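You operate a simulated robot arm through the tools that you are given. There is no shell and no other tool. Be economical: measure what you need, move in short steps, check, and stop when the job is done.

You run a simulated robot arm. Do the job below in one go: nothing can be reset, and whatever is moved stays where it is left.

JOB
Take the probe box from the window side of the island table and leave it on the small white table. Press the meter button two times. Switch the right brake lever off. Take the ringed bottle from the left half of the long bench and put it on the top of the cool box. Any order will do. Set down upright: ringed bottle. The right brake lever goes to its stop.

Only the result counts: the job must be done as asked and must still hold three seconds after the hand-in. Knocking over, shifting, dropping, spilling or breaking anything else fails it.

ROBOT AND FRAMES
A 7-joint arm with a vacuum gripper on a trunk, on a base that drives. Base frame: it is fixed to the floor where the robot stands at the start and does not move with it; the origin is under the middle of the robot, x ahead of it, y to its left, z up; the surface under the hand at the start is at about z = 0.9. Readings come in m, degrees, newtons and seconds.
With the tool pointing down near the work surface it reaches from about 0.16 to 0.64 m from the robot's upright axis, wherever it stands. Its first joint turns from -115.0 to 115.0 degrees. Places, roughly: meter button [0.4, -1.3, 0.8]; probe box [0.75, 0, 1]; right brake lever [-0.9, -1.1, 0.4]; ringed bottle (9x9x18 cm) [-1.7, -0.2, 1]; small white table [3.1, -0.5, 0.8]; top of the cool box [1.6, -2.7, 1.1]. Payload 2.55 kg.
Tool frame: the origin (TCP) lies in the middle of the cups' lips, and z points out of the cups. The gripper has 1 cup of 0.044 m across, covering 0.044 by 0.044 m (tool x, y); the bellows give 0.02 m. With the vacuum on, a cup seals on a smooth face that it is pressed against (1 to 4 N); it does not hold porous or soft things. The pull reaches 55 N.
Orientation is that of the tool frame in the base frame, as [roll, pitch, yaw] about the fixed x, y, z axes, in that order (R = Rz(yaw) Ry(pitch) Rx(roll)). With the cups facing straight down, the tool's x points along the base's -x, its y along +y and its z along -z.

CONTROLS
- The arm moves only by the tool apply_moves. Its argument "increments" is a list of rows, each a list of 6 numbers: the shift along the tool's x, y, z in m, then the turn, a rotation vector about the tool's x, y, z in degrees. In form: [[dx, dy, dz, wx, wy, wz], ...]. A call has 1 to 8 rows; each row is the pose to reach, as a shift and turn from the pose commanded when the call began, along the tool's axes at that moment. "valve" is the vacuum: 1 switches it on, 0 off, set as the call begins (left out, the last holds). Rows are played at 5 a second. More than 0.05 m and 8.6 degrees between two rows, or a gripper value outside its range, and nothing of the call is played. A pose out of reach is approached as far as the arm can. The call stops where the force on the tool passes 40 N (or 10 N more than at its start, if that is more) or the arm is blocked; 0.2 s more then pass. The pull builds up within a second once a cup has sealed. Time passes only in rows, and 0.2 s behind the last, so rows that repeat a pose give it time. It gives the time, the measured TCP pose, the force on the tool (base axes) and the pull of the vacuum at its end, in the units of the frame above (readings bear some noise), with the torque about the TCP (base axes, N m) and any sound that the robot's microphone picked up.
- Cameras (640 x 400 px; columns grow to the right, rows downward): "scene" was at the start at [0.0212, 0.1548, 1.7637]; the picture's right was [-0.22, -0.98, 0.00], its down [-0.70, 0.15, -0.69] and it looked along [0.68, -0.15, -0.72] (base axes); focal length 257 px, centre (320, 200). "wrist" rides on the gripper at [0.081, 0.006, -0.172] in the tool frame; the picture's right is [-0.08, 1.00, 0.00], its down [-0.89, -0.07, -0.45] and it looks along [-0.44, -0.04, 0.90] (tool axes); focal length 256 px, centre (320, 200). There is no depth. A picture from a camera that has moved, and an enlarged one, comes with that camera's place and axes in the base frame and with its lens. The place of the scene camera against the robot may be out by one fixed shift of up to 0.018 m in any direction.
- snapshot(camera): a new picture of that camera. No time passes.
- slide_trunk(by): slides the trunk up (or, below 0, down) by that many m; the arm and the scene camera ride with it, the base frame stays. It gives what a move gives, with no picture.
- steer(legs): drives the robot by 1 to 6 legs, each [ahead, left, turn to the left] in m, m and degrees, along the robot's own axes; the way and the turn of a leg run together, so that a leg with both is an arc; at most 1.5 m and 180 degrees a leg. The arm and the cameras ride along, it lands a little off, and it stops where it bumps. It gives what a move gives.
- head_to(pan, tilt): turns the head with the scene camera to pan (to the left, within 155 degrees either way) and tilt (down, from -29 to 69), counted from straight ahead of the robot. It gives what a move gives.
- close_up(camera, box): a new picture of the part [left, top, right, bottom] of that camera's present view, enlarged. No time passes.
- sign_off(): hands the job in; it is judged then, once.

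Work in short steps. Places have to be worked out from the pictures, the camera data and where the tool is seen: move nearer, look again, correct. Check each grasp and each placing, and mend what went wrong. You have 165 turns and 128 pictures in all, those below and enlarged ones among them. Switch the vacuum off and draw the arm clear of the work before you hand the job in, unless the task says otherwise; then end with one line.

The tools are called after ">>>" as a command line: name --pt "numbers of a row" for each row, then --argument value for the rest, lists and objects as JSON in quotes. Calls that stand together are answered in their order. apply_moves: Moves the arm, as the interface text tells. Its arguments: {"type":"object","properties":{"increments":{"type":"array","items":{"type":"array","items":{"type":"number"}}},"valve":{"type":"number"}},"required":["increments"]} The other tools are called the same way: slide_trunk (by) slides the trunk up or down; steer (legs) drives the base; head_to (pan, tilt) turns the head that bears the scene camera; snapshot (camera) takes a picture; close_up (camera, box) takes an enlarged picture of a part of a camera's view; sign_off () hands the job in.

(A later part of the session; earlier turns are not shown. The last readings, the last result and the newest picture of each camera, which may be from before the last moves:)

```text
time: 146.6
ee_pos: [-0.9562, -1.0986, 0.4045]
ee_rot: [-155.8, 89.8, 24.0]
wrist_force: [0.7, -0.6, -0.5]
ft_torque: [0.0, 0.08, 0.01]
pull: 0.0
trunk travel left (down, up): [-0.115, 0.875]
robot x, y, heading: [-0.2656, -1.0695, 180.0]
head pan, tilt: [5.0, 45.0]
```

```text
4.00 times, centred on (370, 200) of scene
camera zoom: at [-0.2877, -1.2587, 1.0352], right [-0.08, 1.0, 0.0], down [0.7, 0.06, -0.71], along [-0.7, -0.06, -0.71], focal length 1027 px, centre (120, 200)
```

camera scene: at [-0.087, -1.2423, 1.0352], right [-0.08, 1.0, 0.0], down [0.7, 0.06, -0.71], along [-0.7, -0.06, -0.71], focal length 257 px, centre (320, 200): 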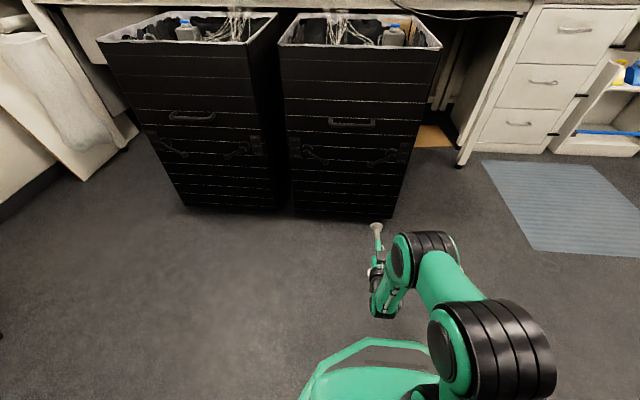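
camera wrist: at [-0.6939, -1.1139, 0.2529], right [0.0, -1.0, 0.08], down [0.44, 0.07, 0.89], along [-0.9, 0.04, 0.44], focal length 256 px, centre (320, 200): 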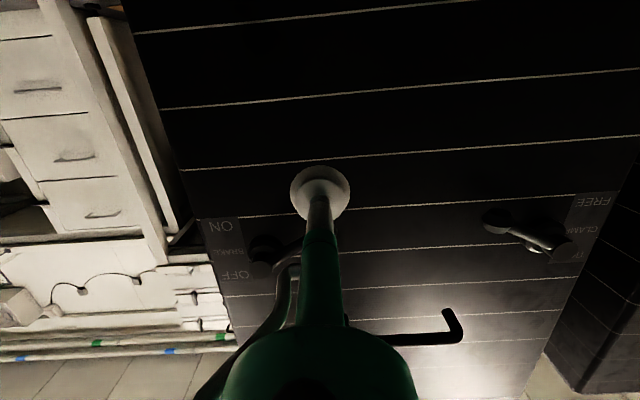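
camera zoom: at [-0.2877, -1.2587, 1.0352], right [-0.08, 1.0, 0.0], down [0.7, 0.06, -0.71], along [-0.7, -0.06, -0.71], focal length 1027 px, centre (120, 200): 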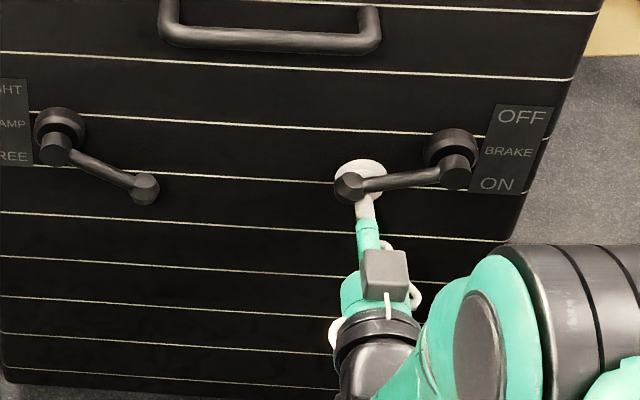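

The lever is moving up on the stem. I keep lifting.

>>> apply_moves --pt "-0.012 0 0 0 0 0" --pt "-0.024 0 0 0 0 0" --pt "-0.036 0 0 0 0 0" --pt "-0.048 0 0 0 0 0"

>>> close_up --camera "scene" --box '[300, 150, 440, 250]'

```text
time: 147.6
ee_pos: [-0.9581, -1.0985, 0.4519]
ee_rot: [-128.5, 89.8, 51.4]
wrist_force: [1.1, -0.5, -0.4]
ft_torque: [-0.02, -0.04, 0.01]
pull: 0.1
trunk travel left (down, up): [-0.115, 0.875]
robot x, y, heading: [-0.2701, -1.0683, 180.0]
head pan, tilt: [5.0, 45.0]
```

```text
4.00 times, centred on (370, 200) of scene
camera zoom: at [-0.2877, -1.2587, 1.0352], right [-0.08, 1.0, 0.0], down [0.7, 0.06, -0.71], along [-0.7, -0.06, -0.71], focal length 1027 px, centre (120, 200)
```

zoom: 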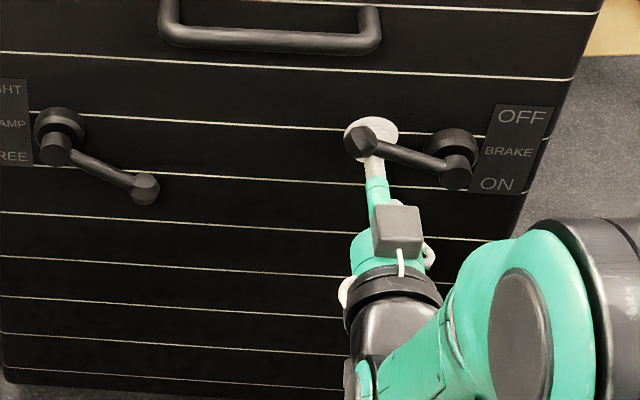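

Lever is now above horizontal. I continue upward to feel for the stop.

>>> apply_moves --pt "-0.01 0 0 0 0 0" --pt "-0.02 0 0 0 0 0" --pt "-0.03 0 0 0 0 0" --pt "-0.04 0 0 0 0 0"

>>> close_up --camera "scene" --box '[300, 150, 440, 250]'

```text
time: 148.6
ee_pos: [-0.9502, -1.0988, 0.4638]
ee_rot: [-176.0, 86.8, 4.0]
wrist_force: [-0.1, -1.5, -8.8]
ft_torque: [0.03, 0.23, -0.06]
pull: 0.1
trunk travel left (down, up): [-0.115, 0.875]
robot x, y, heading: [-0.2687, -1.0728, 179.6]
head pan, tilt: [5.0, 45.0]
stopped in row 4: the force on the tool passed its limit at 43 N (the readings are from after the stop); the commanded pose is now the measured one
```

```text
4.00 times, centred on (370, 200) of scene
camera zoom: at [-0.2886, -1.2589, 1.0354], right [-0.08, 1.0, 0.0], down [0.71, 0.06, -0.71], along [-0.7, -0.06, -0.71], focal length 1027 px, centre (120, 200)
```

zoom: 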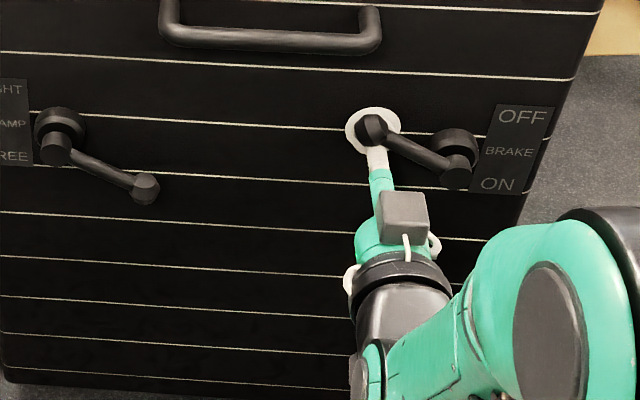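

The stop is reached (43 N). I lower the tool clear of the lever, then draw it back and check that the lever stays.

>>> apply_moves --pt "0.015 0 0 0 0 0" --pt "0.035 0 0 0 0 0" --pt "0.055 0 0 0 0 0" --pt "0.06 0 -0.03 0 0 0" --pt "0.06 0 -0.07 0 0 0" --pt "0.06 0 -0.11 0 0 0"

>>> close_up --camera "scene" --box '[300, 150, 440, 250]'

```text
time: 150.0
ee_pos: [-0.8379, -1.0985, 0.4129]
ee_rot: [-176.3, 87.4, 3.3]
wrist_force: [-0.3, 0.3, -0.3]
ft_torque: [-0.03, 0.02, 0.01]
pull: 0.1
trunk travel left (down, up): [-0.115, 0.875]
robot x, y, heading: [-0.2663, -1.071, 180.0]
head pan, tilt: [5.0, 45.0]
```

```text
4.00 times, centred on (370, 200) of scene
camera zoom: at [-0.2878, -1.2587, 1.0352], right [-0.08, 1.0, 0.0], down [0.7, 0.06, -0.71], along [-0.7, -0.06, -0.71], focal length 1027 px, centre (120, 200)
```

zoom: 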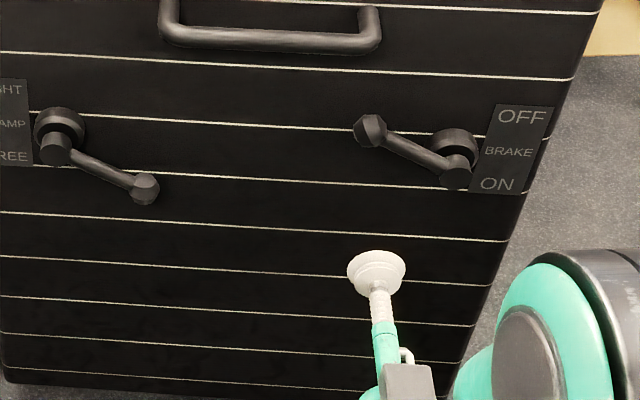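

The lever stays at OFF. I back off, move over to the bottle's part of the bench and raise the trunk.

>>> steer --legs '[[-0.2, 0, 0], [0, -0.8, 0]]'

>>> slide_trunk --by 0.4

>>> slide_trunk --by 0.4

>>> apply_moves --pt "0 0 -0.03 0 8.4 0" --pt "0 0 -0.06 0 16.8 0" --pt "0 0 -0.09 0 25.2 0" --pt "0 0 -0.12 0 33.6 0" --pt "0 0 -0.15 0 42 0" --pt "0 0 -0.18 0 50.4 0" --pt "0 0 -0.2 0 58.8 0" --pt "0 0 -0.22 0 67.2 0"

>>> head_to --pan 0 --tilt 35

>>> snapshot --camera "scene"

```text
time: 155.5
ee_pos: [-0.6323, -0.3001, 0.4134]
ee_rot: [-176.8, 87.4, 3.0]
wrist_force: [-0.8, 0.3, 0.8]
ft_torque: [0.0, 0.02, -0.01]
pull: 0.1
trunk travel left (down, up): [-0.115, 0.875]
robot x, y, heading: [-0.0633, -0.2729, 179.9]
head pan, tilt: [5.0, 45.0]
```

```text
time: 159.3
ee_pos: [-0.6324, -0.3003, 0.8138]
ee_rot: [-176.6, 87.3, 3.1]
wrist_force: [0.4, 0.3, 0.6]
ft_torque: [-0.04, 0.0, -0.04]
pull: 0.0
trunk travel left (down, up): [-0.515, 0.475]
robot x, y, heading: [-0.0627, -0.2726, 179.8]
head pan, tilt: [5.0, 45.0]
```

```text
time: 163.1
ee_pos: [-0.6319, -0.301, 1.2133]
ee_rot: [-176.8, 87.4, 3.1]
wrist_force: [0.5, -0.6, 0.2]
ft_torque: [-0.01, 0.02, -0.01]
pull: 0.1
trunk travel left (down, up): [-0.915, 0.075]
robot x, y, heading: [-0.0654, -0.2763, 179.7]
head pan, tilt: [5.0, 45.0]
```

```text
time: 165.1
ee_pos: [-0.4486, -0.274, 1.2237]
ee_rot: [-161.7, 24.2, 17.9]
wrist_force: [-0.7, -0.5, -0.3]
ft_torque: [0.03, 0.01, 0.02]
pull: 0.0
out of reach, approached as far as the arm can: row 5, 6, 7, 8
trunk travel left (down, up): [-0.915, 0.075]
robot x, y, heading: [-0.0629, -0.2756, 179.7]
head pan, tilt: [5.0, 45.0]
stopped in row 8: the arm was blocked; the commanded pose is now the measured one
```

```text
time: 165.8
ee_pos: [-0.4488, -0.2734, 1.2237]
ee_rot: [-161.8, 24.4, 17.7]
wrist_force: [0.1, -1.2, -0.1]
ft_torque: [0.0, -0.01, 0.03]
pull: 0.1
trunk travel left (down, up): [-0.915, 0.075]
robot x, y, heading: [-0.0648, -0.2756, 180.0]
head pan, tilt: [0.0, 35.0]
```

```text
52 pictures are left
camera scene: at [-0.0891, -0.4552, 1.8499], right [0.0, 1.0, 0.0], down [0.57, 0.0, -0.82], along [-0.82, 0.0, -0.57], focal length 257 px, centre (320, 200)
```

scene: 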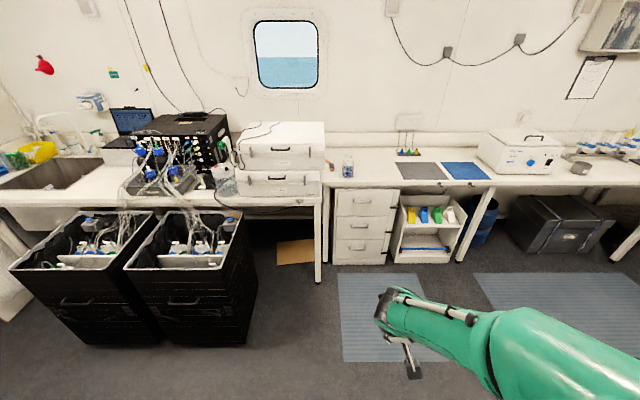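

The arm got into a tilted pose near its limit. I compute the rotation back to straight down (−14.1, 26.7, 13.5)° and move slightly ahead and down meanwhile.

>>> apply_moves --pt "-0.003 0.0023 0.017 -2.8 5.3 2.7" --pt "-0.006 0.0046 0.034 -5.6 10.6 5.4" --pt "-0.009 0.007 0.05 -8.5 16 8.1" --pt "-0.012 0.0094 0.067 -11.3 21.4 10.8" --pt "-0.0146 0.0117 0.084 -14.1 26.7 13.5" --pt "-0.0146 0.0117 0.084 -14.1 26.7 13.5"

>>> close_up --camera "scene" --box '[310, 140, 410, 200]'

```text
time: 167.2
ee_pos: [-0.4755, -0.2258, 1.1455]
ee_rot: [-171.9, 6.1, 3.7]
wrist_force: [-0.3, 0.8, 0.9]
ft_torque: [0.02, 0.05, -0.03]
pull: 0.1
out of reach, approached as far as the arm can: row 3, 4, 5, 6
trunk travel left (down, up): [-0.915, 0.075]
robot x, y, heading: [-0.0639, -0.2747, 179.6]
head pan, tilt: [0.0, 35.0]
```

```text
6.40 times, centred on (360, 170) of scene
camera zoom: at [-0.0885, -0.456, 1.8499], right [0.01, 1.0, 0.0], down [0.57, 0.0, -0.82], along [-0.82, 0.0, -0.57], focal length 1643 px, centre (64, 392)
```

zoom: 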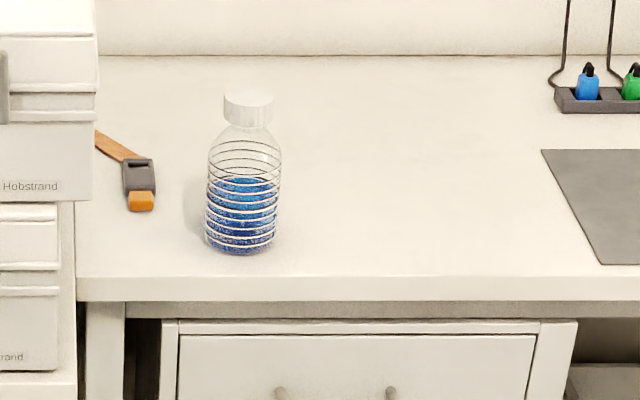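

The ringed bottle with white cap is clear to see. The arm still isn't vertical; I extend a bit forward while correcting the rest.

>>> apply_moves --pt "-0.025 0.012 0.008 -2 1.5 0.9" --pt "-0.05 0.025 0.015 -4 3 1.8" --pt "-0.075 0.037 0.022 -6 4.5 2.7" --pt "-0.1 0.05 0.03 -8.1 6.1 3.7" --pt "-0.1 0.05 0.03 -8.1 6.1 3.7"

```text
time: 168.4
ee_pos: [-0.5425, -0.2002, 1.0813]
ee_rot: [-171.8, 2.7, 1.6]
wrist_force: [-0.2, 1.1, 0.9]
ft_torque: [0.02, 0.03, -0.01]
pull: 0.0
out of reach, approached as far as the arm can: row 1, 2, 3, 4, 5
trunk travel left (down, up): [-0.915, 0.075]
robot x, y, heading: [-0.0633, -0.2734, 180.0]
head pan, tilt: [0.0, 35.0]
```

A joint seems to sit at a limit. I look at the arm's shape before continuing.

>>> head_to --pan -10 --tilt 60

>>> snapshot --camera "scene"

```text
time: 169.3
ee_pos: [-0.543, -0.1994, 1.0793]
ee_rot: [-171.8, 2.7, 1.7]
wrist_force: [-0.1, -0.3, 0.2]
ft_torque: [0.01, -0.04, 0.0]
pull: 0.1
trunk travel left (down, up): [-0.915, 0.075]
robot x, y, heading: [-0.0602, -0.2733, 179.6]
head pan, tilt: [-10.0, 60.0]
```

```text
50 pictures are left
camera scene: at [-0.0671, -0.4438, 1.8157], right [0.18, 0.98, 0.0], down [0.85, -0.15, -0.5], along [-0.49, 0.09, -0.87], focal length 257 px, centre (320, 200)
```

scene: 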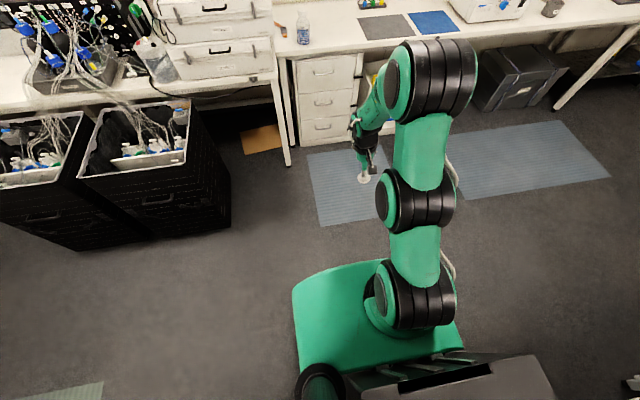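

The arm is stretched with the wrist folded. I lower the hand ~12 cm (free air here) and correct the tilt there.

>>> apply_moves --pt "0 0.0 0.04 0 0 0" --pt "0 0.0 0.08 0 0 0" --pt "0 0.02 0.12 0 0 0" --pt "0 0.04 0.15 -4 1.3 0.8" --pt "0 0.05 0.15 -8.2 2.7 1.6" --pt "0 0.05 0.15 -8.2 2.7 1.6"

>>> snapshot --camera "scene"

```text
time: 170.7
ee_pos: [-0.5463, -0.2193, 0.9248]
ee_rot: [-175.5, 1.5, 0.7]
wrist_force: [1.1, -0.7, 0.4]
ft_torque: [0.0, -0.02, -0.02]
pull: 0.1
out of reach, approached as far as the arm can: row 5, 6
trunk travel left (down, up): [-0.915, 0.075]
robot x, y, heading: [-0.0633, -0.2723, 179.7]
head pan, tilt: [-10.0, 60.0]
```

```text
49 pictures are left
camera scene: at [-0.0674, -0.4437, 1.8157], right [0.18, 0.98, 0.0], down [0.85, -0.15, -0.5], along [-0.49, 0.09, -0.87], focal length 257 px, centre (320, 200)
```

scene: 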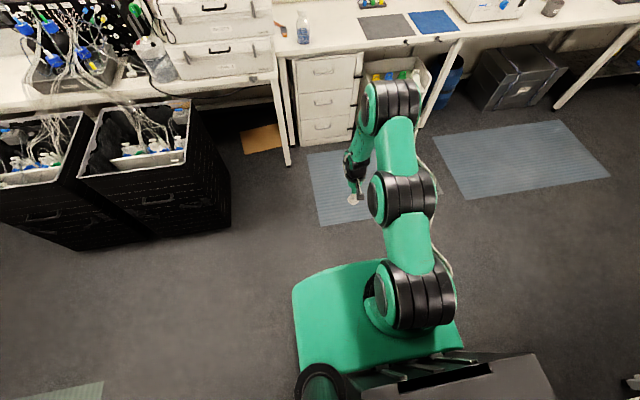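

Better. I continue correcting the tilt while pulling the hand slightly back.

>>> apply_moves --pt "0.02 0.01 0.0 -1 0.4 0.2" --pt "0.04 0.02 0.0 -2 0.8 0.4" --pt "0.06 0.03 0 -3.4 1.2 0.5" --pt "0.08 0.04 0 -4.5 1.5 0.7" --pt "0.08 0.04 0 -4.5 1.5 0.7"

```text
time: 171.9
ee_pos: [-0.4614, -0.2505, 0.9156]
ee_rot: [-179.4, 1.2, 0.0]
wrist_force: [0.8, -0.4, -1.0]
ft_torque: [0.01, -0.02, 0.0]
pull: 0.0
out of reach, approached as far as the arm can: row 3, 4
trunk travel left (down, up): [-0.915, 0.075]
robot x, y, heading: [-0.0642, -0.2737, 179.6]
head pan, tilt: [-10.0, 60.0]
```

Nearly vertical now. I straighten the rest and raise the hand with trunk and arm to about 1.15.

>>> slide_trunk --by 0.075

>>> apply_moves --pt "0.0 0.0 -0.03 0 0.6 0" --pt "0.0 0.01 -0.06 -0.6 1.2 0" --pt "0.0 0.02 -0.09 -0.6 1.2 0" --pt "0.0 0.02 -0.12 -0.6 1.2 0" --pt "0.0 0.02 -0.15 -0.6 1.2 0" --pt "0.0 0.02 -0.17 -0.6 1.2 0" --pt "0.0 0.02 -0.17 -0.6 1.2 0"

>>> snapshot --camera "scene"

```text
time: 173.1
ee_pos: [-0.4605, -0.2503, 0.9897]
ee_rot: [-179.3, 1.1, 0.0]
wrist_force: [0.0, 0.2, 1.2]
ft_torque: [0.04, 0.0, 0.02]
pull: 0.1
trunk travel left (down, up): [-0.99, 0.0]
robot x, y, heading: [-0.0653, -0.2717, 179.6]
head pan, tilt: [-10.0, 60.0]
```

```text
time: 174.7
ee_pos: [-0.4589, -0.2708, 1.1598]
ee_rot: [-179.8, -0.1, 0.1]
wrist_force: [-0.4, 0.2, 0.4]
ft_torque: [0.03, -0.05, 0.01]
pull: 0.0
out of reach, approached as far as the arm can: row 1, 2, 3, 4
trunk travel left (down, up): [-0.99, 0.0]
robot x, y, heading: [-0.0642, -0.2723, 179.9]
head pan, tilt: [-10.0, 60.0]
```

```text
48 pictures are left
camera scene: at [-0.069, -0.4441, 1.8906], right [0.18, 0.98, 0.0], down [0.85, -0.15, -0.5], along [-0.49, 0.09, -0.87], focal length 257 px, centre (320, 200)
```

scene: 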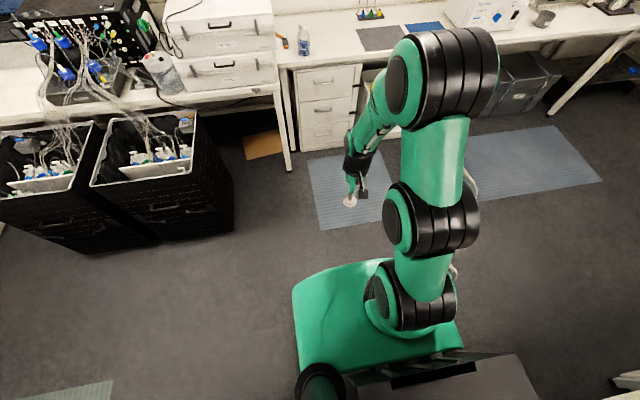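

The arm is healthy again. I raise a little more and drive toward the bottle, stopping short to look.

>>> apply_moves --pt "0 0 -0.03 0 0 0" --pt "0 0 -0.06 0 0 0" --pt "0 0 -0.06 0 0 0"

>>> steer --legs '[[1.0, 0, 0]]'

>>> snapshot --camera "wrist"

>>> snapshot --camera "scene"

```text
time: 175.4
ee_pos: [-0.4573, -0.2722, 1.2198]
ee_rot: [-179.9, -0.1, 0.0]
wrist_force: [0.1, 0.0, 0.3]
ft_torque: [0.03, -0.04, 0.01]
pull: 0.1
trunk travel left (down, up): [-0.99, 0.0]
robot x, y, heading: [-0.0607, -0.2751, 179.7]
head pan, tilt: [-10.0, 60.0]
```

```text
time: 180.6
ee_pos: [-1.4499, -0.2652, 1.2203]
ee_rot: [-180.0, -0.1, -0.1]
wrist_force: [-0.1, 0.3, 0.6]
ft_torque: [0.01, -0.02, -0.01]
pull: 0.1
trunk travel left (down, up): [-0.99, 0.0]
robot x, y, heading: [-1.0572, -0.2674, 179.6]
head pan, tilt: [-10.0, 60.0]
```

```text
47 pictures are left
camera wrist: at [-1.3703, -0.2726, 1.3928], right [-0.08, -1.0, 0.0], down [-0.89, 0.07, 0.44], along [-0.44, 0.04, -0.9], focal length 256 px, centre (320, 200)
```

wrist: 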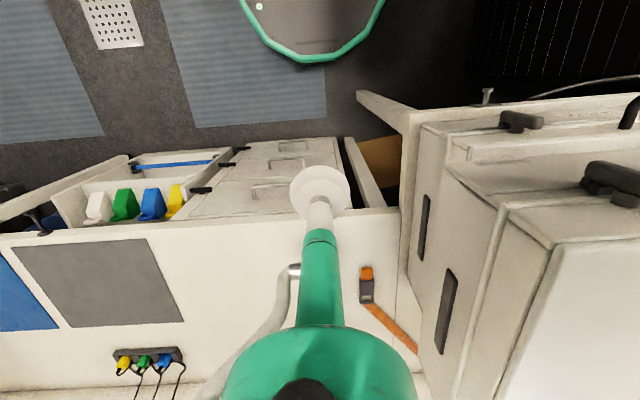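

```text
46 pictures are left
camera scene: at [-1.06, -0.438, 1.8907], right [0.18, 0.98, 0.0], down [0.85, -0.16, -0.5], along [-0.49, 0.09, -0.87], focal length 257 px, centre (320, 200)
```

scene: 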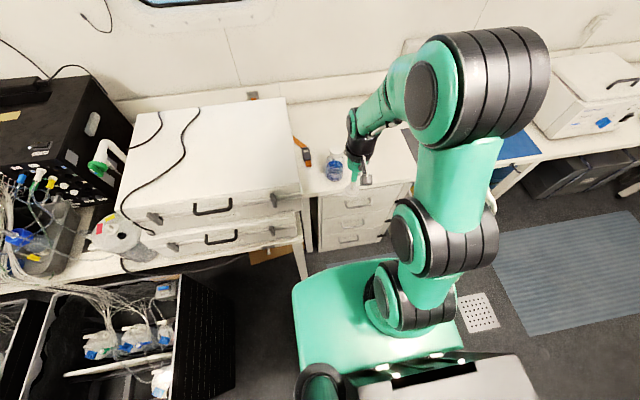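

Cap is at about (-1.72, -0.26). I drive 0.13 m closer and set the hand aside (+y) to see the bottle with the wrist camera.

>>> steer --legs '[[0.13, 0, 0]]'

>>> apply_moves --pt "-0.02 -0.03 0 0 0 0" --pt "-0.04 -0.06 0 0 0 0" --pt "-0.06 -0.1 0 0 0 0" --pt "-0.06 -0.1 0 0 0 0"

>>> snapshot --camera "wrist"

>>> close_up --camera "scene" --box '[290, 120, 410, 220]'

```text
time: 181.9
ee_pos: [-1.5791, -0.2644, 1.2206]
ee_rot: [-180.0, 0.0, -0.2]
wrist_force: [-0.1, 0.3, 0.8]
ft_torque: [-0.01, -0.01, 0.03]
pull: 0.1
trunk travel left (down, up): [-0.99, 0.0]
robot x, y, heading: [-1.1836, -0.2676, 179.6]
head pan, tilt: [-10.0, 60.0]
```

```text
time: 182.9
ee_pos: [-1.6396, -0.1653, 1.2204]
ee_rot: [-179.9, 0.0, -0.1]
wrist_force: [-0.4, -0.6, 0.4]
ft_torque: [-0.03, 0.0, 0.0]
pull: 0.0
trunk travel left (down, up): [-0.99, 0.0]
robot x, y, heading: [-1.1836, -0.2637, 179.5]
head pan, tilt: [-10.0, 60.0]
```

```text
45 pictures are left
camera wrist: at [-1.5588, -0.1713, 1.3933], right [-0.08, -1.0, 0.0], down [-0.89, 0.07, 0.44], along [-0.44, 0.04, -0.9], focal length 256 px, centre (320, 200)
```

wrist: 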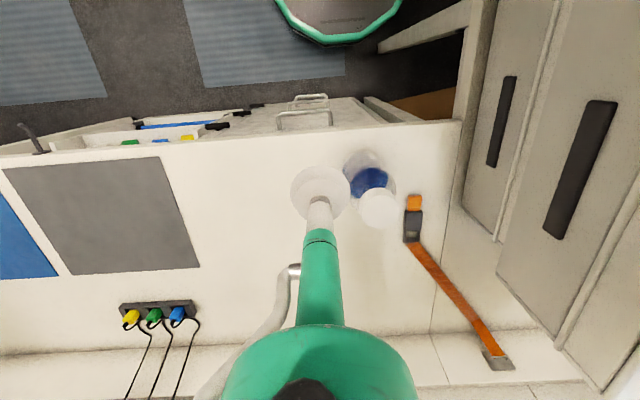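

```text
4.00 times, centred on (350, 170) of scene
camera zoom: at [-1.1884, -0.4381, 1.8906], right [0.18, 0.98, 0.0], down [0.85, -0.16, -0.5], along [-0.49, 0.09, -0.87], focal length 1027 px, centre (200, 320)
```

zoom: 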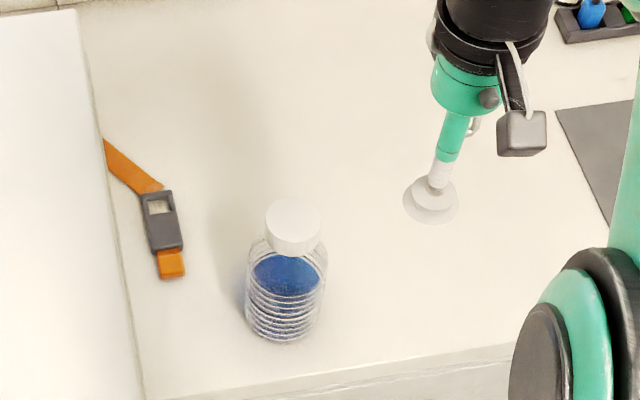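

Cap top triangulates to (-1.733, -0.242, ~1.08). I move above it and descend to 1.13 for a check.

>>> apply_moves --pt "-0.03 0.025 0 0 0 0" --pt "-0.06 0.05 0 0 0 0" --pt "-0.093 0.077 0 0 0 0" --pt "-0.093 0.077 0.04 0 0 0" --pt "-0.093 0.077 0.08 0 0 0" --pt "-0.093 0.077 0.08 0 0 0"

>>> close_up --camera "wrist" --box '[240, 120, 400, 240]'

>>> close_up --camera "scene" --box '[290, 120, 410, 220]'

```text
time: 184.3
ee_pos: [-1.7319, -0.2422, 1.1412]
ee_rot: [-179.9, 0.0, -0.1]
wrist_force: [0.5, 0.2, -0.2]
ft_torque: [0.01, -0.03, 0.01]
pull: 0.0
trunk travel left (down, up): [-0.99, 0.0]
robot x, y, heading: [-1.1898, -0.2658, 179.6]
head pan, tilt: [-10.0, 60.0]
```

```text
3.33 times, centred on (320, 180) of wrist
camera zoom: at [-1.652, -0.2491, 1.3131], right [-0.08, -1.0, 0.0], down [-0.89, 0.07, 0.45], along [-0.44, 0.04, -0.9], focal length 853 px, centre (320, 267)
```

zoom: 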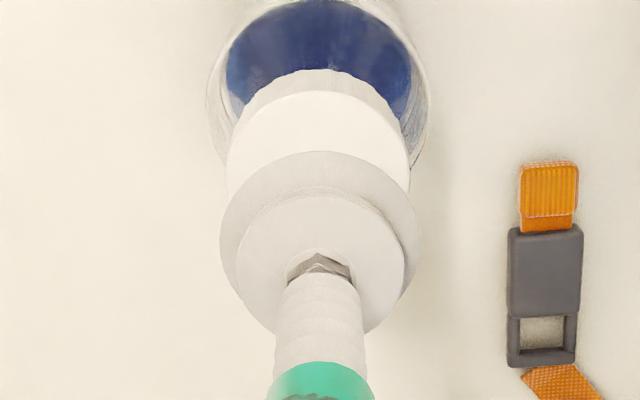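

```text
4.00 times, centred on (350, 170) of scene
camera zoom: at [-1.1891, -0.4372, 1.8907], right [0.18, 0.98, 0.0], down [0.85, -0.16, -0.5], along [-0.49, 0.09, -0.87], focal length 1027 px, centre (200, 320)
```

zoom: 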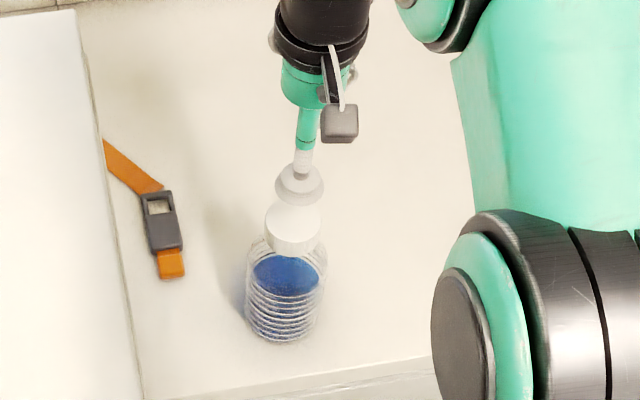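

Cap (≈52 mm) is centred within ~7 mm; I correct 7 mm in -x and descend with vacuum on in small steps.

>>> apply_moves --pt "-0.007 0 0.02 0 0 0" --pt "-0.007 0 0.035 0 0 0" --pt "-0.007 0 0.045 0 0 0" --pt "-0.007 0 0.05 0 0 0" --valve 1

```text
time: 185.3
ee_pos: [-1.7391, -0.2406, 1.0899]
ee_rot: [-179.9, -0.1, -0.2]
wrist_force: [-0.1, 0.3, 0.0]
ft_torque: [-0.01, 0.03, 0.03]
pull: 0.0
trunk travel left (down, up): [-0.99, 0.0]
robot x, y, heading: [-1.1829, -0.2693, 179.6]
head pan, tilt: [-10.0, 60.0]
```

No contact yet; further down in 4 mm steps.

>>> apply_moves --pt "0 0 0.004 0 0 0" --pt "0 0 0.008 0 0 0" --pt "0 0 0.012 0 0 0"

>>> close_up --camera "scene" --box '[290, 120, 410, 220]'

```text
time: 186.1
ee_pos: [-1.7388, -0.2395, 1.0798]
ee_rot: [-179.9, 0.1, -0.2]
wrist_force: [2.6, -1.6, 3.6]
ft_torque: [-0.04, -0.13, 0.03]
pull: 55.1
trunk travel left (down, up): [-0.99, 0.0]
robot x, y, heading: [-1.1867, -0.2668, 179.9]
head pan, tilt: [-10.0, 60.0]
```

```text
4.00 times, centred on (350, 170) of scene
camera zoom: at [-1.1877, -0.437, 1.8909], right [0.18, 0.98, 0.0], down [0.85, -0.16, -0.5], along [-0.49, 0.09, -0.87], focal length 1027 px, centre (200, 320)
```

zoom: 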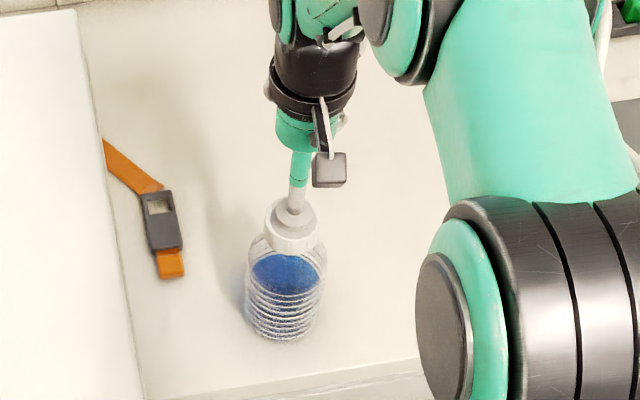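

Sealed at 55 N on the cap (top z≈1.08). I lift it straight up.

>>> apply_moves --pt "0 0 -0.01 0 0 0" --pt "0 0 -0.03 0 0 0" --pt "0 0 -0.06 0 0 0" --pt "0 0 -0.09 0 0 0" --pt "0.0 0 -0.12 0 0 0" --pt "0.0 0 -0.12 0 0 0"

>>> close_up --camera "scene" --box '[260, 80, 420, 220]'

```text
time: 187.5
ee_pos: [-1.7398, -0.2408, 1.1983]
ee_rot: [-179.9, -0.1, -0.2]
wrist_force: [-0.3, 0.8, -5.2]
ft_torque: [-0.03, -0.03, 0.03]
pull: 54.9
trunk travel left (down, up): [-0.99, 0.0]
robot x, y, heading: [-1.186, -0.2653, 179.7]
head pan, tilt: [-10.0, 60.0]
```

```text
2.86 times, centred on (340, 150) of scene
camera zoom: at [-1.1908, -0.437, 1.8907], right [0.18, 0.98, 0.0], down [0.85, -0.16, -0.5], along [-0.49, 0.09, -0.87], focal length 734 px, centre (263, 343)
```

zoom: 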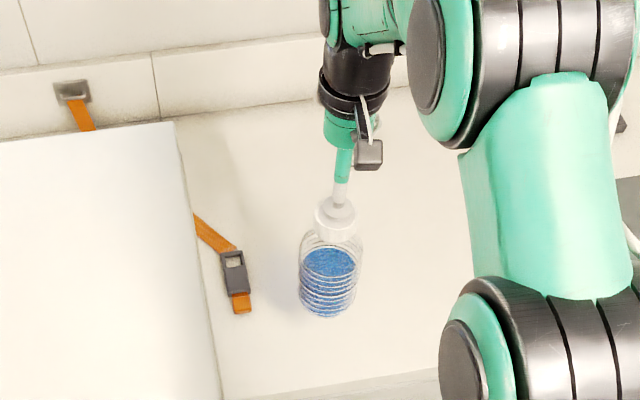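

Bottle held, hanging straight. I back away from the bench, then tuck the hand in.

>>> steer --legs '[[-0.93, 0, 0]]'

>>> apply_moves --pt "0.03 0 -0.01 0 0 0" --pt "0.06 0 -0.02 0 0 0" --pt "0.09 0 -0.03 0 0 0" --pt "0.12 0 -0.03 0 0 0" --pt "0.15 0 -0.03 0 0 0" --pt "0.15 0 -0.03 0 0 0"

```text
time: 192.4
ee_pos: [-0.7972, -0.2489, 1.1975]
ee_rot: [-179.9, -0.1, -0.6]
wrist_force: [0.7, 0.4, -5.9]
ft_torque: [0.03, 0.02, 0.01]
pull: 54.9
trunk travel left (down, up): [-0.99, 0.0]
robot x, y, heading: [-0.2365, -0.2815, 179.1]
head pan, tilt: [-10.0, 60.0]
```

```text
time: 193.8
ee_pos: [-0.6467, -0.2495, 1.2273]
ee_rot: [-179.8, -0.2, -0.5]
wrist_force: [-0.5, -1.0, -6.3]
ft_torque: [-0.02, -0.03, 0.0]
pull: 54.7
trunk travel left (down, up): [-0.99, 0.0]
robot x, y, heading: [-0.2413, -0.2748, 179.4]
head pan, tilt: [-10.0, 60.0]
```

Now sideways to the corridor (y≈-1.82), then backward along +x to x≈0.5 as first part.

>>> steer --legs '[[0, 1.4, 0.6], [0, 0.14, 0], [-0.75, 0, 0]]'

>>> steer --legs '[[-1.06, 0, 0]]'

```text
time: 205.4
ee_pos: [0.0821, -1.8074, 1.2284]
ee_rot: [-179.9, 0.0, -0.3]
wrist_force: [0.7, -0.2, -6.9]
ft_torque: [-0.05, 0.0, 0.01]
pull: 55.1
trunk travel left (down, up): [-0.99, 0.0]
robot x, y, heading: [0.4853, -1.8311, 179.3]
head pan, tilt: [-10.0, 60.0]
```

```text
time: 210.8
ee_pos: [1.1361, -1.8183, 1.2275]
ee_rot: [-179.8, -0.1, -0.5]
wrist_force: [-0.4, 0.3, -5.9]
ft_torque: [-0.02, 0.01, 0.02]
pull: 54.5
trunk travel left (down, up): [-0.99, 0.0]
robot x, y, heading: [1.5388, -1.847, 179.2]
head pan, tilt: [-10.0, 60.0]
```

Now I turn left to face the bench with the cool box and take a look.

>>> steer --legs '[[0, 0, 90]]'

>>> head_to --pan 0 --tilt 45

>>> snapshot --camera "scene"

>>> snapshot --camera "wrist"

```text
time: 215.1
ee_pos: [1.5165, -2.2484, 1.2281]
ee_rot: [-179.9, -0.1, 90.1]
wrist_force: [-1.0, 1.2, -5.6]
ft_torque: [0.0, -0.04, 0.01]
pull: 54.4
trunk travel left (down, up): [-0.99, 0.0]
robot x, y, heading: [1.5364, -1.8488, -90.1]
head pan, tilt: [-10.0, 60.0]
```

```text
time: 215.8
ee_pos: [1.5171, -2.2483, 1.2282]
ee_rot: [-179.9, -0.1, 90.1]
wrist_force: [0.8, -0.7, -6.8]
ft_torque: [0.0, 0.02, -0.02]
pull: 54.5
trunk travel left (down, up): [-0.99, 0.0]
robot x, y, heading: [1.5396, -1.8491, -90.2]
head pan, tilt: [0.0, 45.0]
```

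```text
39 pictures are left
camera scene: at [1.7198, -1.8717, 1.9101], right [-1.0, 0.0, 0.0], down [0.0, 0.71, -0.71], along [0.0, -0.71, -0.71], focal length 257 px, centre (320, 200)
```

scene: 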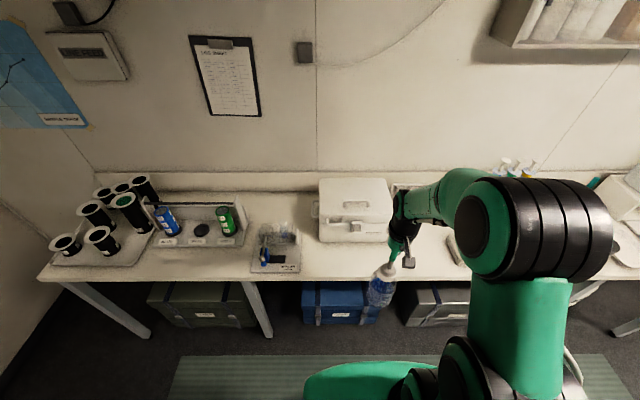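

```text
38 pictures are left
camera wrist: at [1.5236, -2.1685, 1.3998], right [1.0, -0.08, 0.0], down [-0.07, -0.89, 0.44], along [-0.04, -0.44, -0.9], focal length 256 px, centre (320, 200)
```

wrist: 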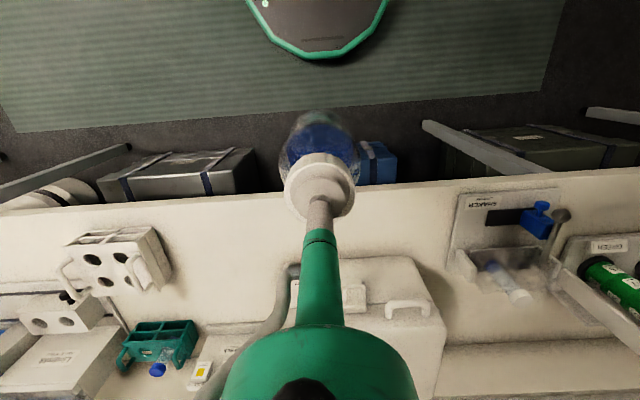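

I enlarge the cool box in both views.

>>> close_up --camera "scene" --box '[290, 160, 420, 260]'

>>> close_up --camera "wrist" --box '[260, 230, 480, 400]'

```text
4.00 times, centred on (355, 210) of scene
camera zoom: at [1.7198, -1.8717, 1.9101], right [-1.0, 0.0, 0.0], down [0.0, 0.71, -0.71], along [0.0, -0.71, -0.71], focal length 1027 px, centre (180, 160)
```

zoom: 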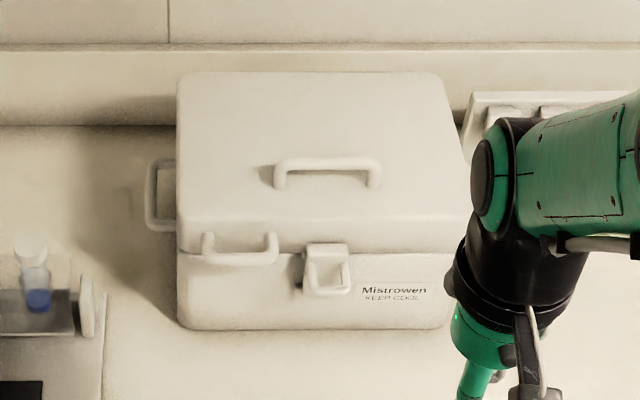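

```text
2.35 times, centred on (370, 315) of wrist
camera zoom: at [1.5236, -2.1685, 1.3998], right [1.0, -0.08, 0.0], down [-0.07, -0.89, 0.44], along [-0.04, -0.44, -0.9], focal length 602 px, centre (202, -71)
```

zoom: 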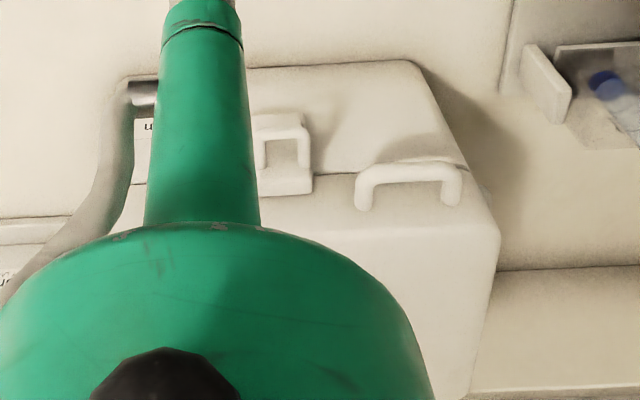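

Lid top: z≈1.08, x 1.41–1.725, y −2.61..−2.85; its handle spans x≈1.51–1.615 at y≈−2.66. Reach at this height is ~0.54 m, so I aim for the free left part of the lid at (1.668, −2.68). First I shift left 0.15 m, lift and extend the hand.

>>> steer --legs '[[0, 0.15, 0]]'

>>> apply_moves --pt "0 0 -0.03 0 0 0" --pt "0 0 -0.07 0 0 0" --pt "-0.04 0 -0.075 0 0 0" --pt "-0.08 0 -0.075 0 0 0" --pt "-0.12 0 -0.075 0 0 0" --pt "-0.135 0 -0.075 0 0 0" --pt "-0.135 0 -0.075 0 0 0"

>>> snapshot --camera "wrist"

>>> snapshot --camera "scene"

```text
time: 217.2
ee_pos: [1.6648, -2.2491, 1.2286]
ee_rot: [-179.9, -0.1, 90.1]
wrist_force: [-0.4, 0.4, -6.1]
ft_torque: [0.02, 0.01, 0.0]
pull: 54.4
trunk travel left (down, up): [-0.99, 0.0]
robot x, y, heading: [1.6924, -1.8468, -90.3]
head pan, tilt: [0.0, 45.0]
```

```text
time: 218.8
ee_pos: [1.6687, -2.3622, 1.275]
ee_rot: [-179.9, 0.0, 90.1]
wrist_force: [0.4, 0.3, -6.2]
ft_torque: [0.03, -0.02, 0.02]
pull: 54.8
out of reach, approached as far as the arm can: row 4, 5, 6, 7
trunk travel left (down, up): [-0.99, 0.0]
robot x, y, heading: [1.6885, -1.8447, -90.0]
head pan, tilt: [0.0, 45.0]
```

```text
35 pictures are left
camera wrist: at [1.674, -2.281, 1.448], right [1.0, -0.08, 0.0], down [-0.07, -0.89, 0.44], along [-0.04, -0.44, -0.9], focal length 256 px, centre (320, 200)
```

wrist: 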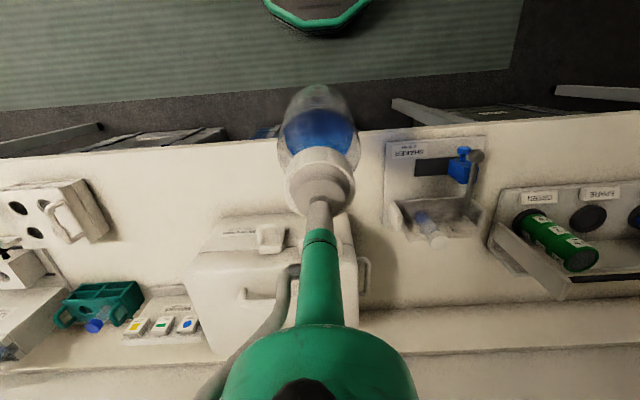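

```text
34 pictures are left
camera scene: at [1.8686, -1.8726, 1.9101], right [-1.0, 0.0, 0.0], down [0.0, 0.71, -0.71], along [0.0, -0.71, -0.71], focal length 257 px, centre (320, 200)
```

scene: 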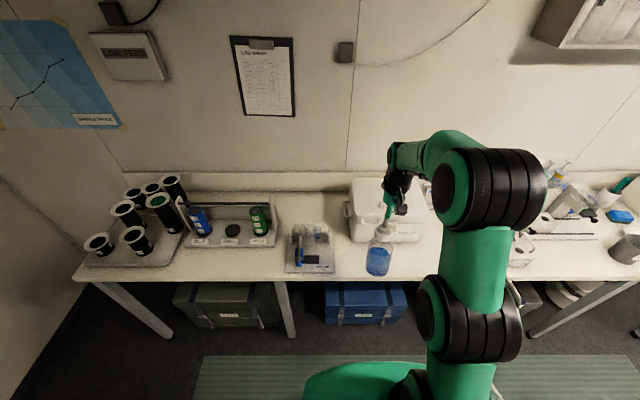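

Base top is only ~0.17 m high, so it can go a little under the bench edge. I pull the hand to r≈0.49 and up to z≈1.29, then drive 0.15 m and look at the lid again.

>>> apply_moves --pt "0.015 0 0 0 0 0" --pt "0.03 0 -0.01 0 0 0" --pt "0.03 0 -0.025 0 0 0" --pt "0.03 0 -0.025 0 0 0"

>>> steer --legs '[[0.15, 0, 0]]'

>>> close_up --camera "scene" --box '[320, 160, 450, 260]'

>>> snapshot --camera "wrist"

```text
time: 219.8
ee_pos: [1.6676, -2.3289, 1.2949]
ee_rot: [-179.9, -0.1, 90.1]
wrist_force: [-0.2, 0.7, -6.7]
ft_torque: [-0.01, 0.01, 0.03]
pull: 55.1
out of reach, approached as far as the arm can: row 3, 4
trunk travel left (down, up): [-0.99, 0.0]
robot x, y, heading: [1.6921, -1.843, -90.2]
head pan, tilt: [0.0, 45.0]
```

```text
time: 221.2
ee_pos: [1.6675, -2.4766, 1.2961]
ee_rot: [-179.9, 0.0, 90.2]
wrist_force: [-0.1, -0.3, -6.1]
ft_torque: [0.02, -0.01, 0.03]
pull: 55.4
trunk travel left (down, up): [-0.99, 0.0]
robot x, y, heading: [1.69, -1.996, -90.2]
head pan, tilt: [0.0, 45.0]
```

```text
4.00 times, centred on (385, 210) of scene
camera zoom: at [1.8681, -2.0194, 1.9102], right [-1.0, 0.0, 0.0], down [0.0, 0.71, -0.71], along [0.0, -0.71, -0.71], focal length 1027 px, centre (60, 160)
```

zoom: 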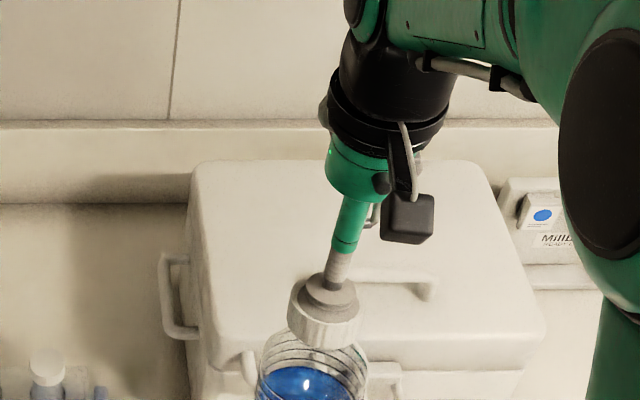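

```text
32 pictures are left
camera wrist: at [1.6733, -2.3958, 1.4679], right [1.0, -0.08, 0.0], down [-0.07, -0.89, 0.45], along [-0.04, -0.44, -0.9], focal length 256 px, centre (320, 200)
```

wrist: 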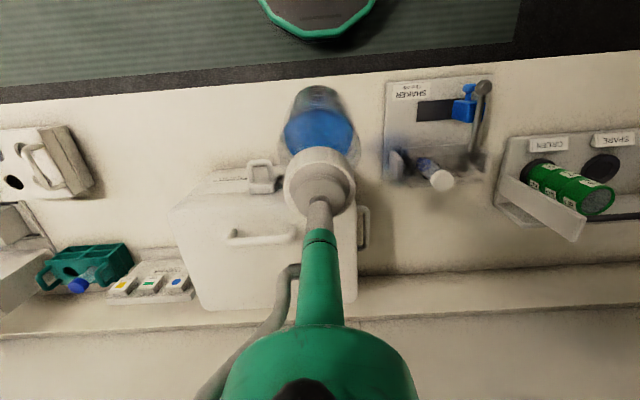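

Handle's end is at x≈1.61, lid edge at x≈1.715, lid back at y≈-2.83; the bottle at x=1.668 passes beside the handle. I drive another 0.19 m ahead.

>>> steer --legs '[[0.12, 0.003, 0]]'

>>> steer --legs '[[0.07, 0.002, 0]]'

>>> snapshot --camera "wrist"

>>> close_up --camera "scene" --box '[320, 180, 450, 280]'

```text
time: 222.4
ee_pos: [1.6688, -2.5952, 1.2962]
ee_rot: [-179.9, -0.1, 90.0]
wrist_force: [-0.6, 0.7, -5.7]
ft_torque: [0.02, 0.01, -0.01]
pull: 55.0
trunk travel left (down, up): [-0.99, 0.0]
robot x, y, heading: [1.6942, -2.1136, -90.1]
head pan, tilt: [0.0, 45.0]
```

```text
time: 223.4
ee_pos: [1.6701, -2.6641, 1.2952]
ee_rot: [-179.8, -0.1, 90.0]
wrist_force: [0.0, 0.1, -6.9]
ft_torque: [0.01, 0.01, 0.02]
pull: 54.5
trunk travel left (down, up): [-0.99, 0.0]
robot x, y, heading: [1.6937, -2.1823, -90.1]
head pan, tilt: [0.0, 45.0]
```

```text
31 pictures are left
camera wrist: at [1.6772, -2.5836, 1.4679], right [1.0, -0.08, 0.0], down [-0.07, -0.89, 0.44], along [-0.04, -0.44, -0.9], focal length 256 px, centre (320, 200)
```

wrist: 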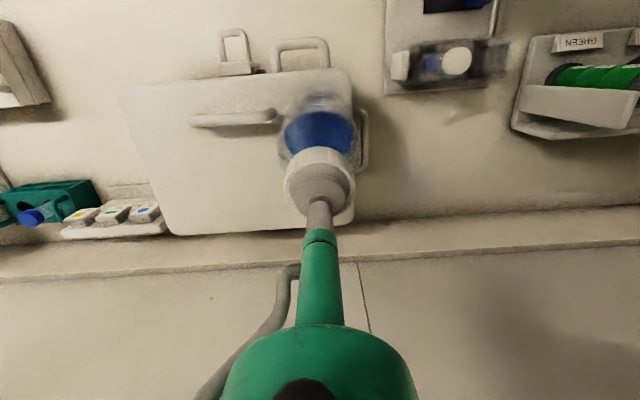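

```text
4.00 times, centred on (385, 230) of scene
camera zoom: at [1.8723, -2.2077, 1.9102], right [-1.0, 0.0, 0.0], down [0.0, 0.71, -0.71], along [0.0, -0.71, -0.71], focal length 1027 px, centre (60, 80)
```

zoom: 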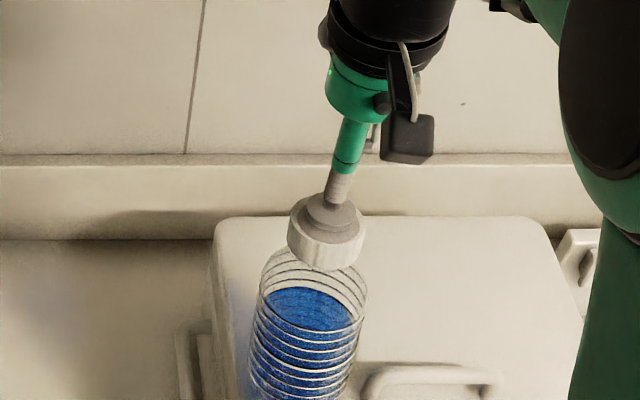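

No bump; the bottle hangs over the lid's left-rear part. I extend to y≈-2.70, x≈1.663 while lowering 2 cm.

>>> apply_moves --pt "-0.012 -0.001 0.008 0 0 0" --pt "-0.024 -0.003 0.016 0 0 0" --pt "-0.036 -0.007 0.022 0 0 0" --pt "-0.036 -0.007 0.022 0 0 0"

>>> close_up --camera "scene" --box '[320, 200, 480, 320]'

>>> close_up --camera "wrist" --box '[160, 20, 400, 220]'

```text
time: 224.6
ee_pos: [1.6637, -2.7008, 1.2795]
ee_rot: [-179.9, 0.5, 90.0]
wrist_force: [0.1, 7.1, 20.1]
ft_torque: [1.67, -0.26, 0.04]
pull: 55.1
trunk travel left (down, up): [-0.99, 0.0]
robot x, y, heading: [1.6918, -2.1809, -90.3]
head pan, tilt: [0.0, 45.0]
stopped in row 4: the force on the tool passed its limit at 40 N (the readings are from after the stop); the commanded pose is now the measured one
```

```text
3.33 times, centred on (400, 260) of scene
camera zoom: at [1.8728, -2.206, 1.9099], right [-1.0, 0.0, 0.0], down [0.0, 0.71, -0.71], along [0.0, -0.71, -0.71], focal length 856 px, centre (53, 0)
```

zoom: 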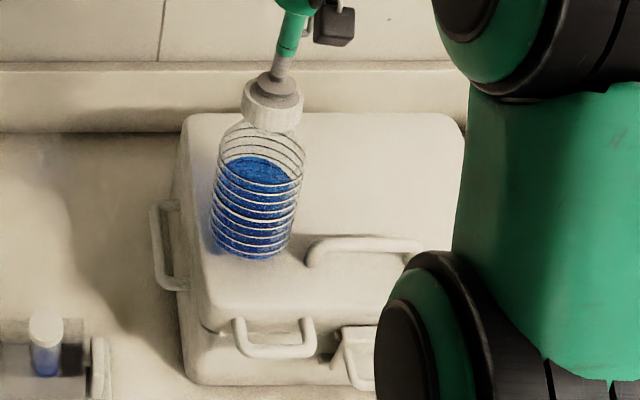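

```text
2.00 times, centred on (280, 120) of wrist
camera zoom: at [1.6706, -2.619, 1.4508], right [1.0, -0.08, 0.0], down [-0.07, -0.89, 0.45], along [-0.04, -0.45, -0.89], focal length 512 px, centre (400, 360)
```

zoom: 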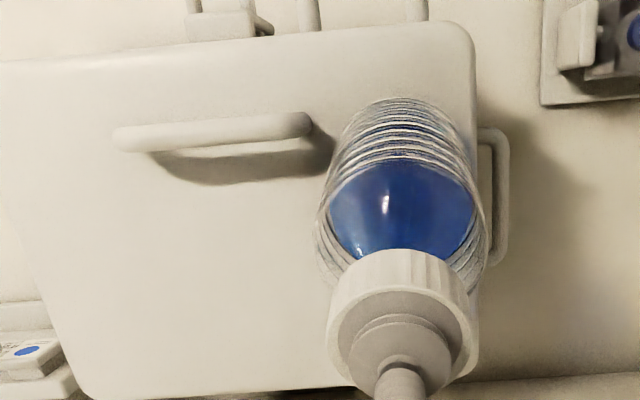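

The bottle met the lid (lid z≈1.10) while still moving. I lift 1.2 cm to relieve it, then set it down gently straight.

>>> apply_moves --pt "0 0 -0.006 0 -0.5 0" --pt "0 -0.003 -0.012 0 -0.5 0" --pt "0 -0.003 -0.012 0 -0.5 0"

>>> apply_moves --pt "0 0 0.003 0 0 0" --pt "0 0 0.006 0 0 0" --pt "0 0 0.009 0 0 0" --pt "0 0 0.009 0 0 0"

```text
time: 225.4
ee_pos: [1.6589, -2.6987, 1.2821]
ee_rot: [-179.9, 0.8, 90.0]
wrist_force: [-0.1, 0.7, -5.1]
ft_torque: [0.05, -0.03, 0.0]
pull: 55.1
out of reach, approached as far as the arm can: row 2, 3
trunk travel left (down, up): [-0.99, 0.0]
robot x, y, heading: [1.6922, -2.1815, -90.1]
head pan, tilt: [0.0, 45.0]
```

```text
time: 226.4
ee_pos: [1.6606, -2.6987, 1.278]
ee_rot: [-179.7, 1.4, 90.0]
wrist_force: [-0.2, 2.1, 23.2]
ft_torque: [0.5, -0.04, 0.01]
pull: 54.9
trunk travel left (down, up): [-0.99, 0.0]
robot x, y, heading: [1.6909, -2.1816, -90.4]
head pan, tilt: [0.0, 45.0]
```

Bottle stands on the lid (23 N). I relax the pressure a little and look before releasing.

>>> apply_moves --pt "0 0 -0.004 0 0 0" --pt "0 0 -0.004 0 0 0"

>>> close_up --camera "scene" --box '[320, 200, 480, 320]'

>>> close_up --camera "wrist" --box '[240, 40, 400, 180]'

```text
time: 227.0
ee_pos: [1.6617, -2.6984, 1.277]
ee_rot: [-179.9, 0.7, 90.0]
wrist_force: [0.2, -2.9, 5.7]
ft_torque: [-0.24, 0.02, 0.01]
pull: 55.0
trunk travel left (down, up): [-0.99, 0.0]
robot x, y, heading: [1.6954, -2.1825, -90.2]
head pan, tilt: [0.0, 45.0]
```

```text
3.33 times, centred on (400, 260) of scene
camera zoom: at [1.8722, -2.2078, 1.91], right [-1.0, 0.0, 0.0], down [0.0, 0.71, -0.71], along [0.0, -0.71, -0.71], focal length 856 px, centre (53, 0)
```

zoom: 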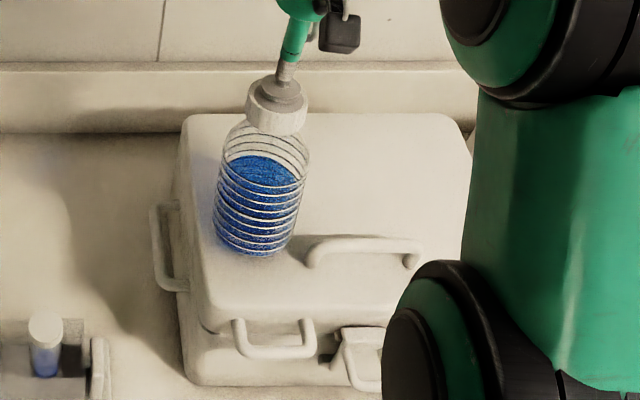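

```text
2.86 times, centred on (320, 110) of wrist
camera zoom: at [1.6669, -2.6153, 1.4483], right [1.0, -0.08, 0.0], down [-0.07, -0.89, 0.46], along [-0.04, -0.46, -0.89], focal length 731 px, centre (320, 457)
```

zoom: 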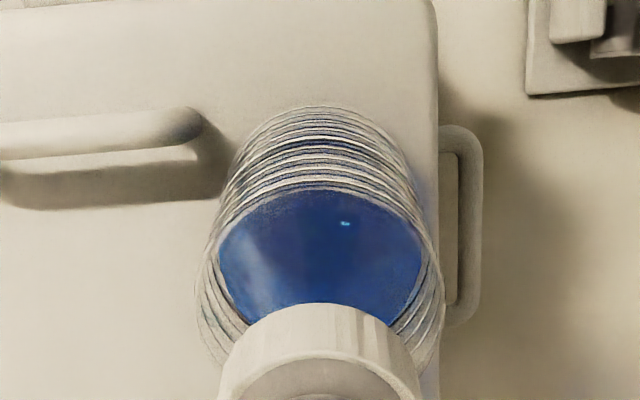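

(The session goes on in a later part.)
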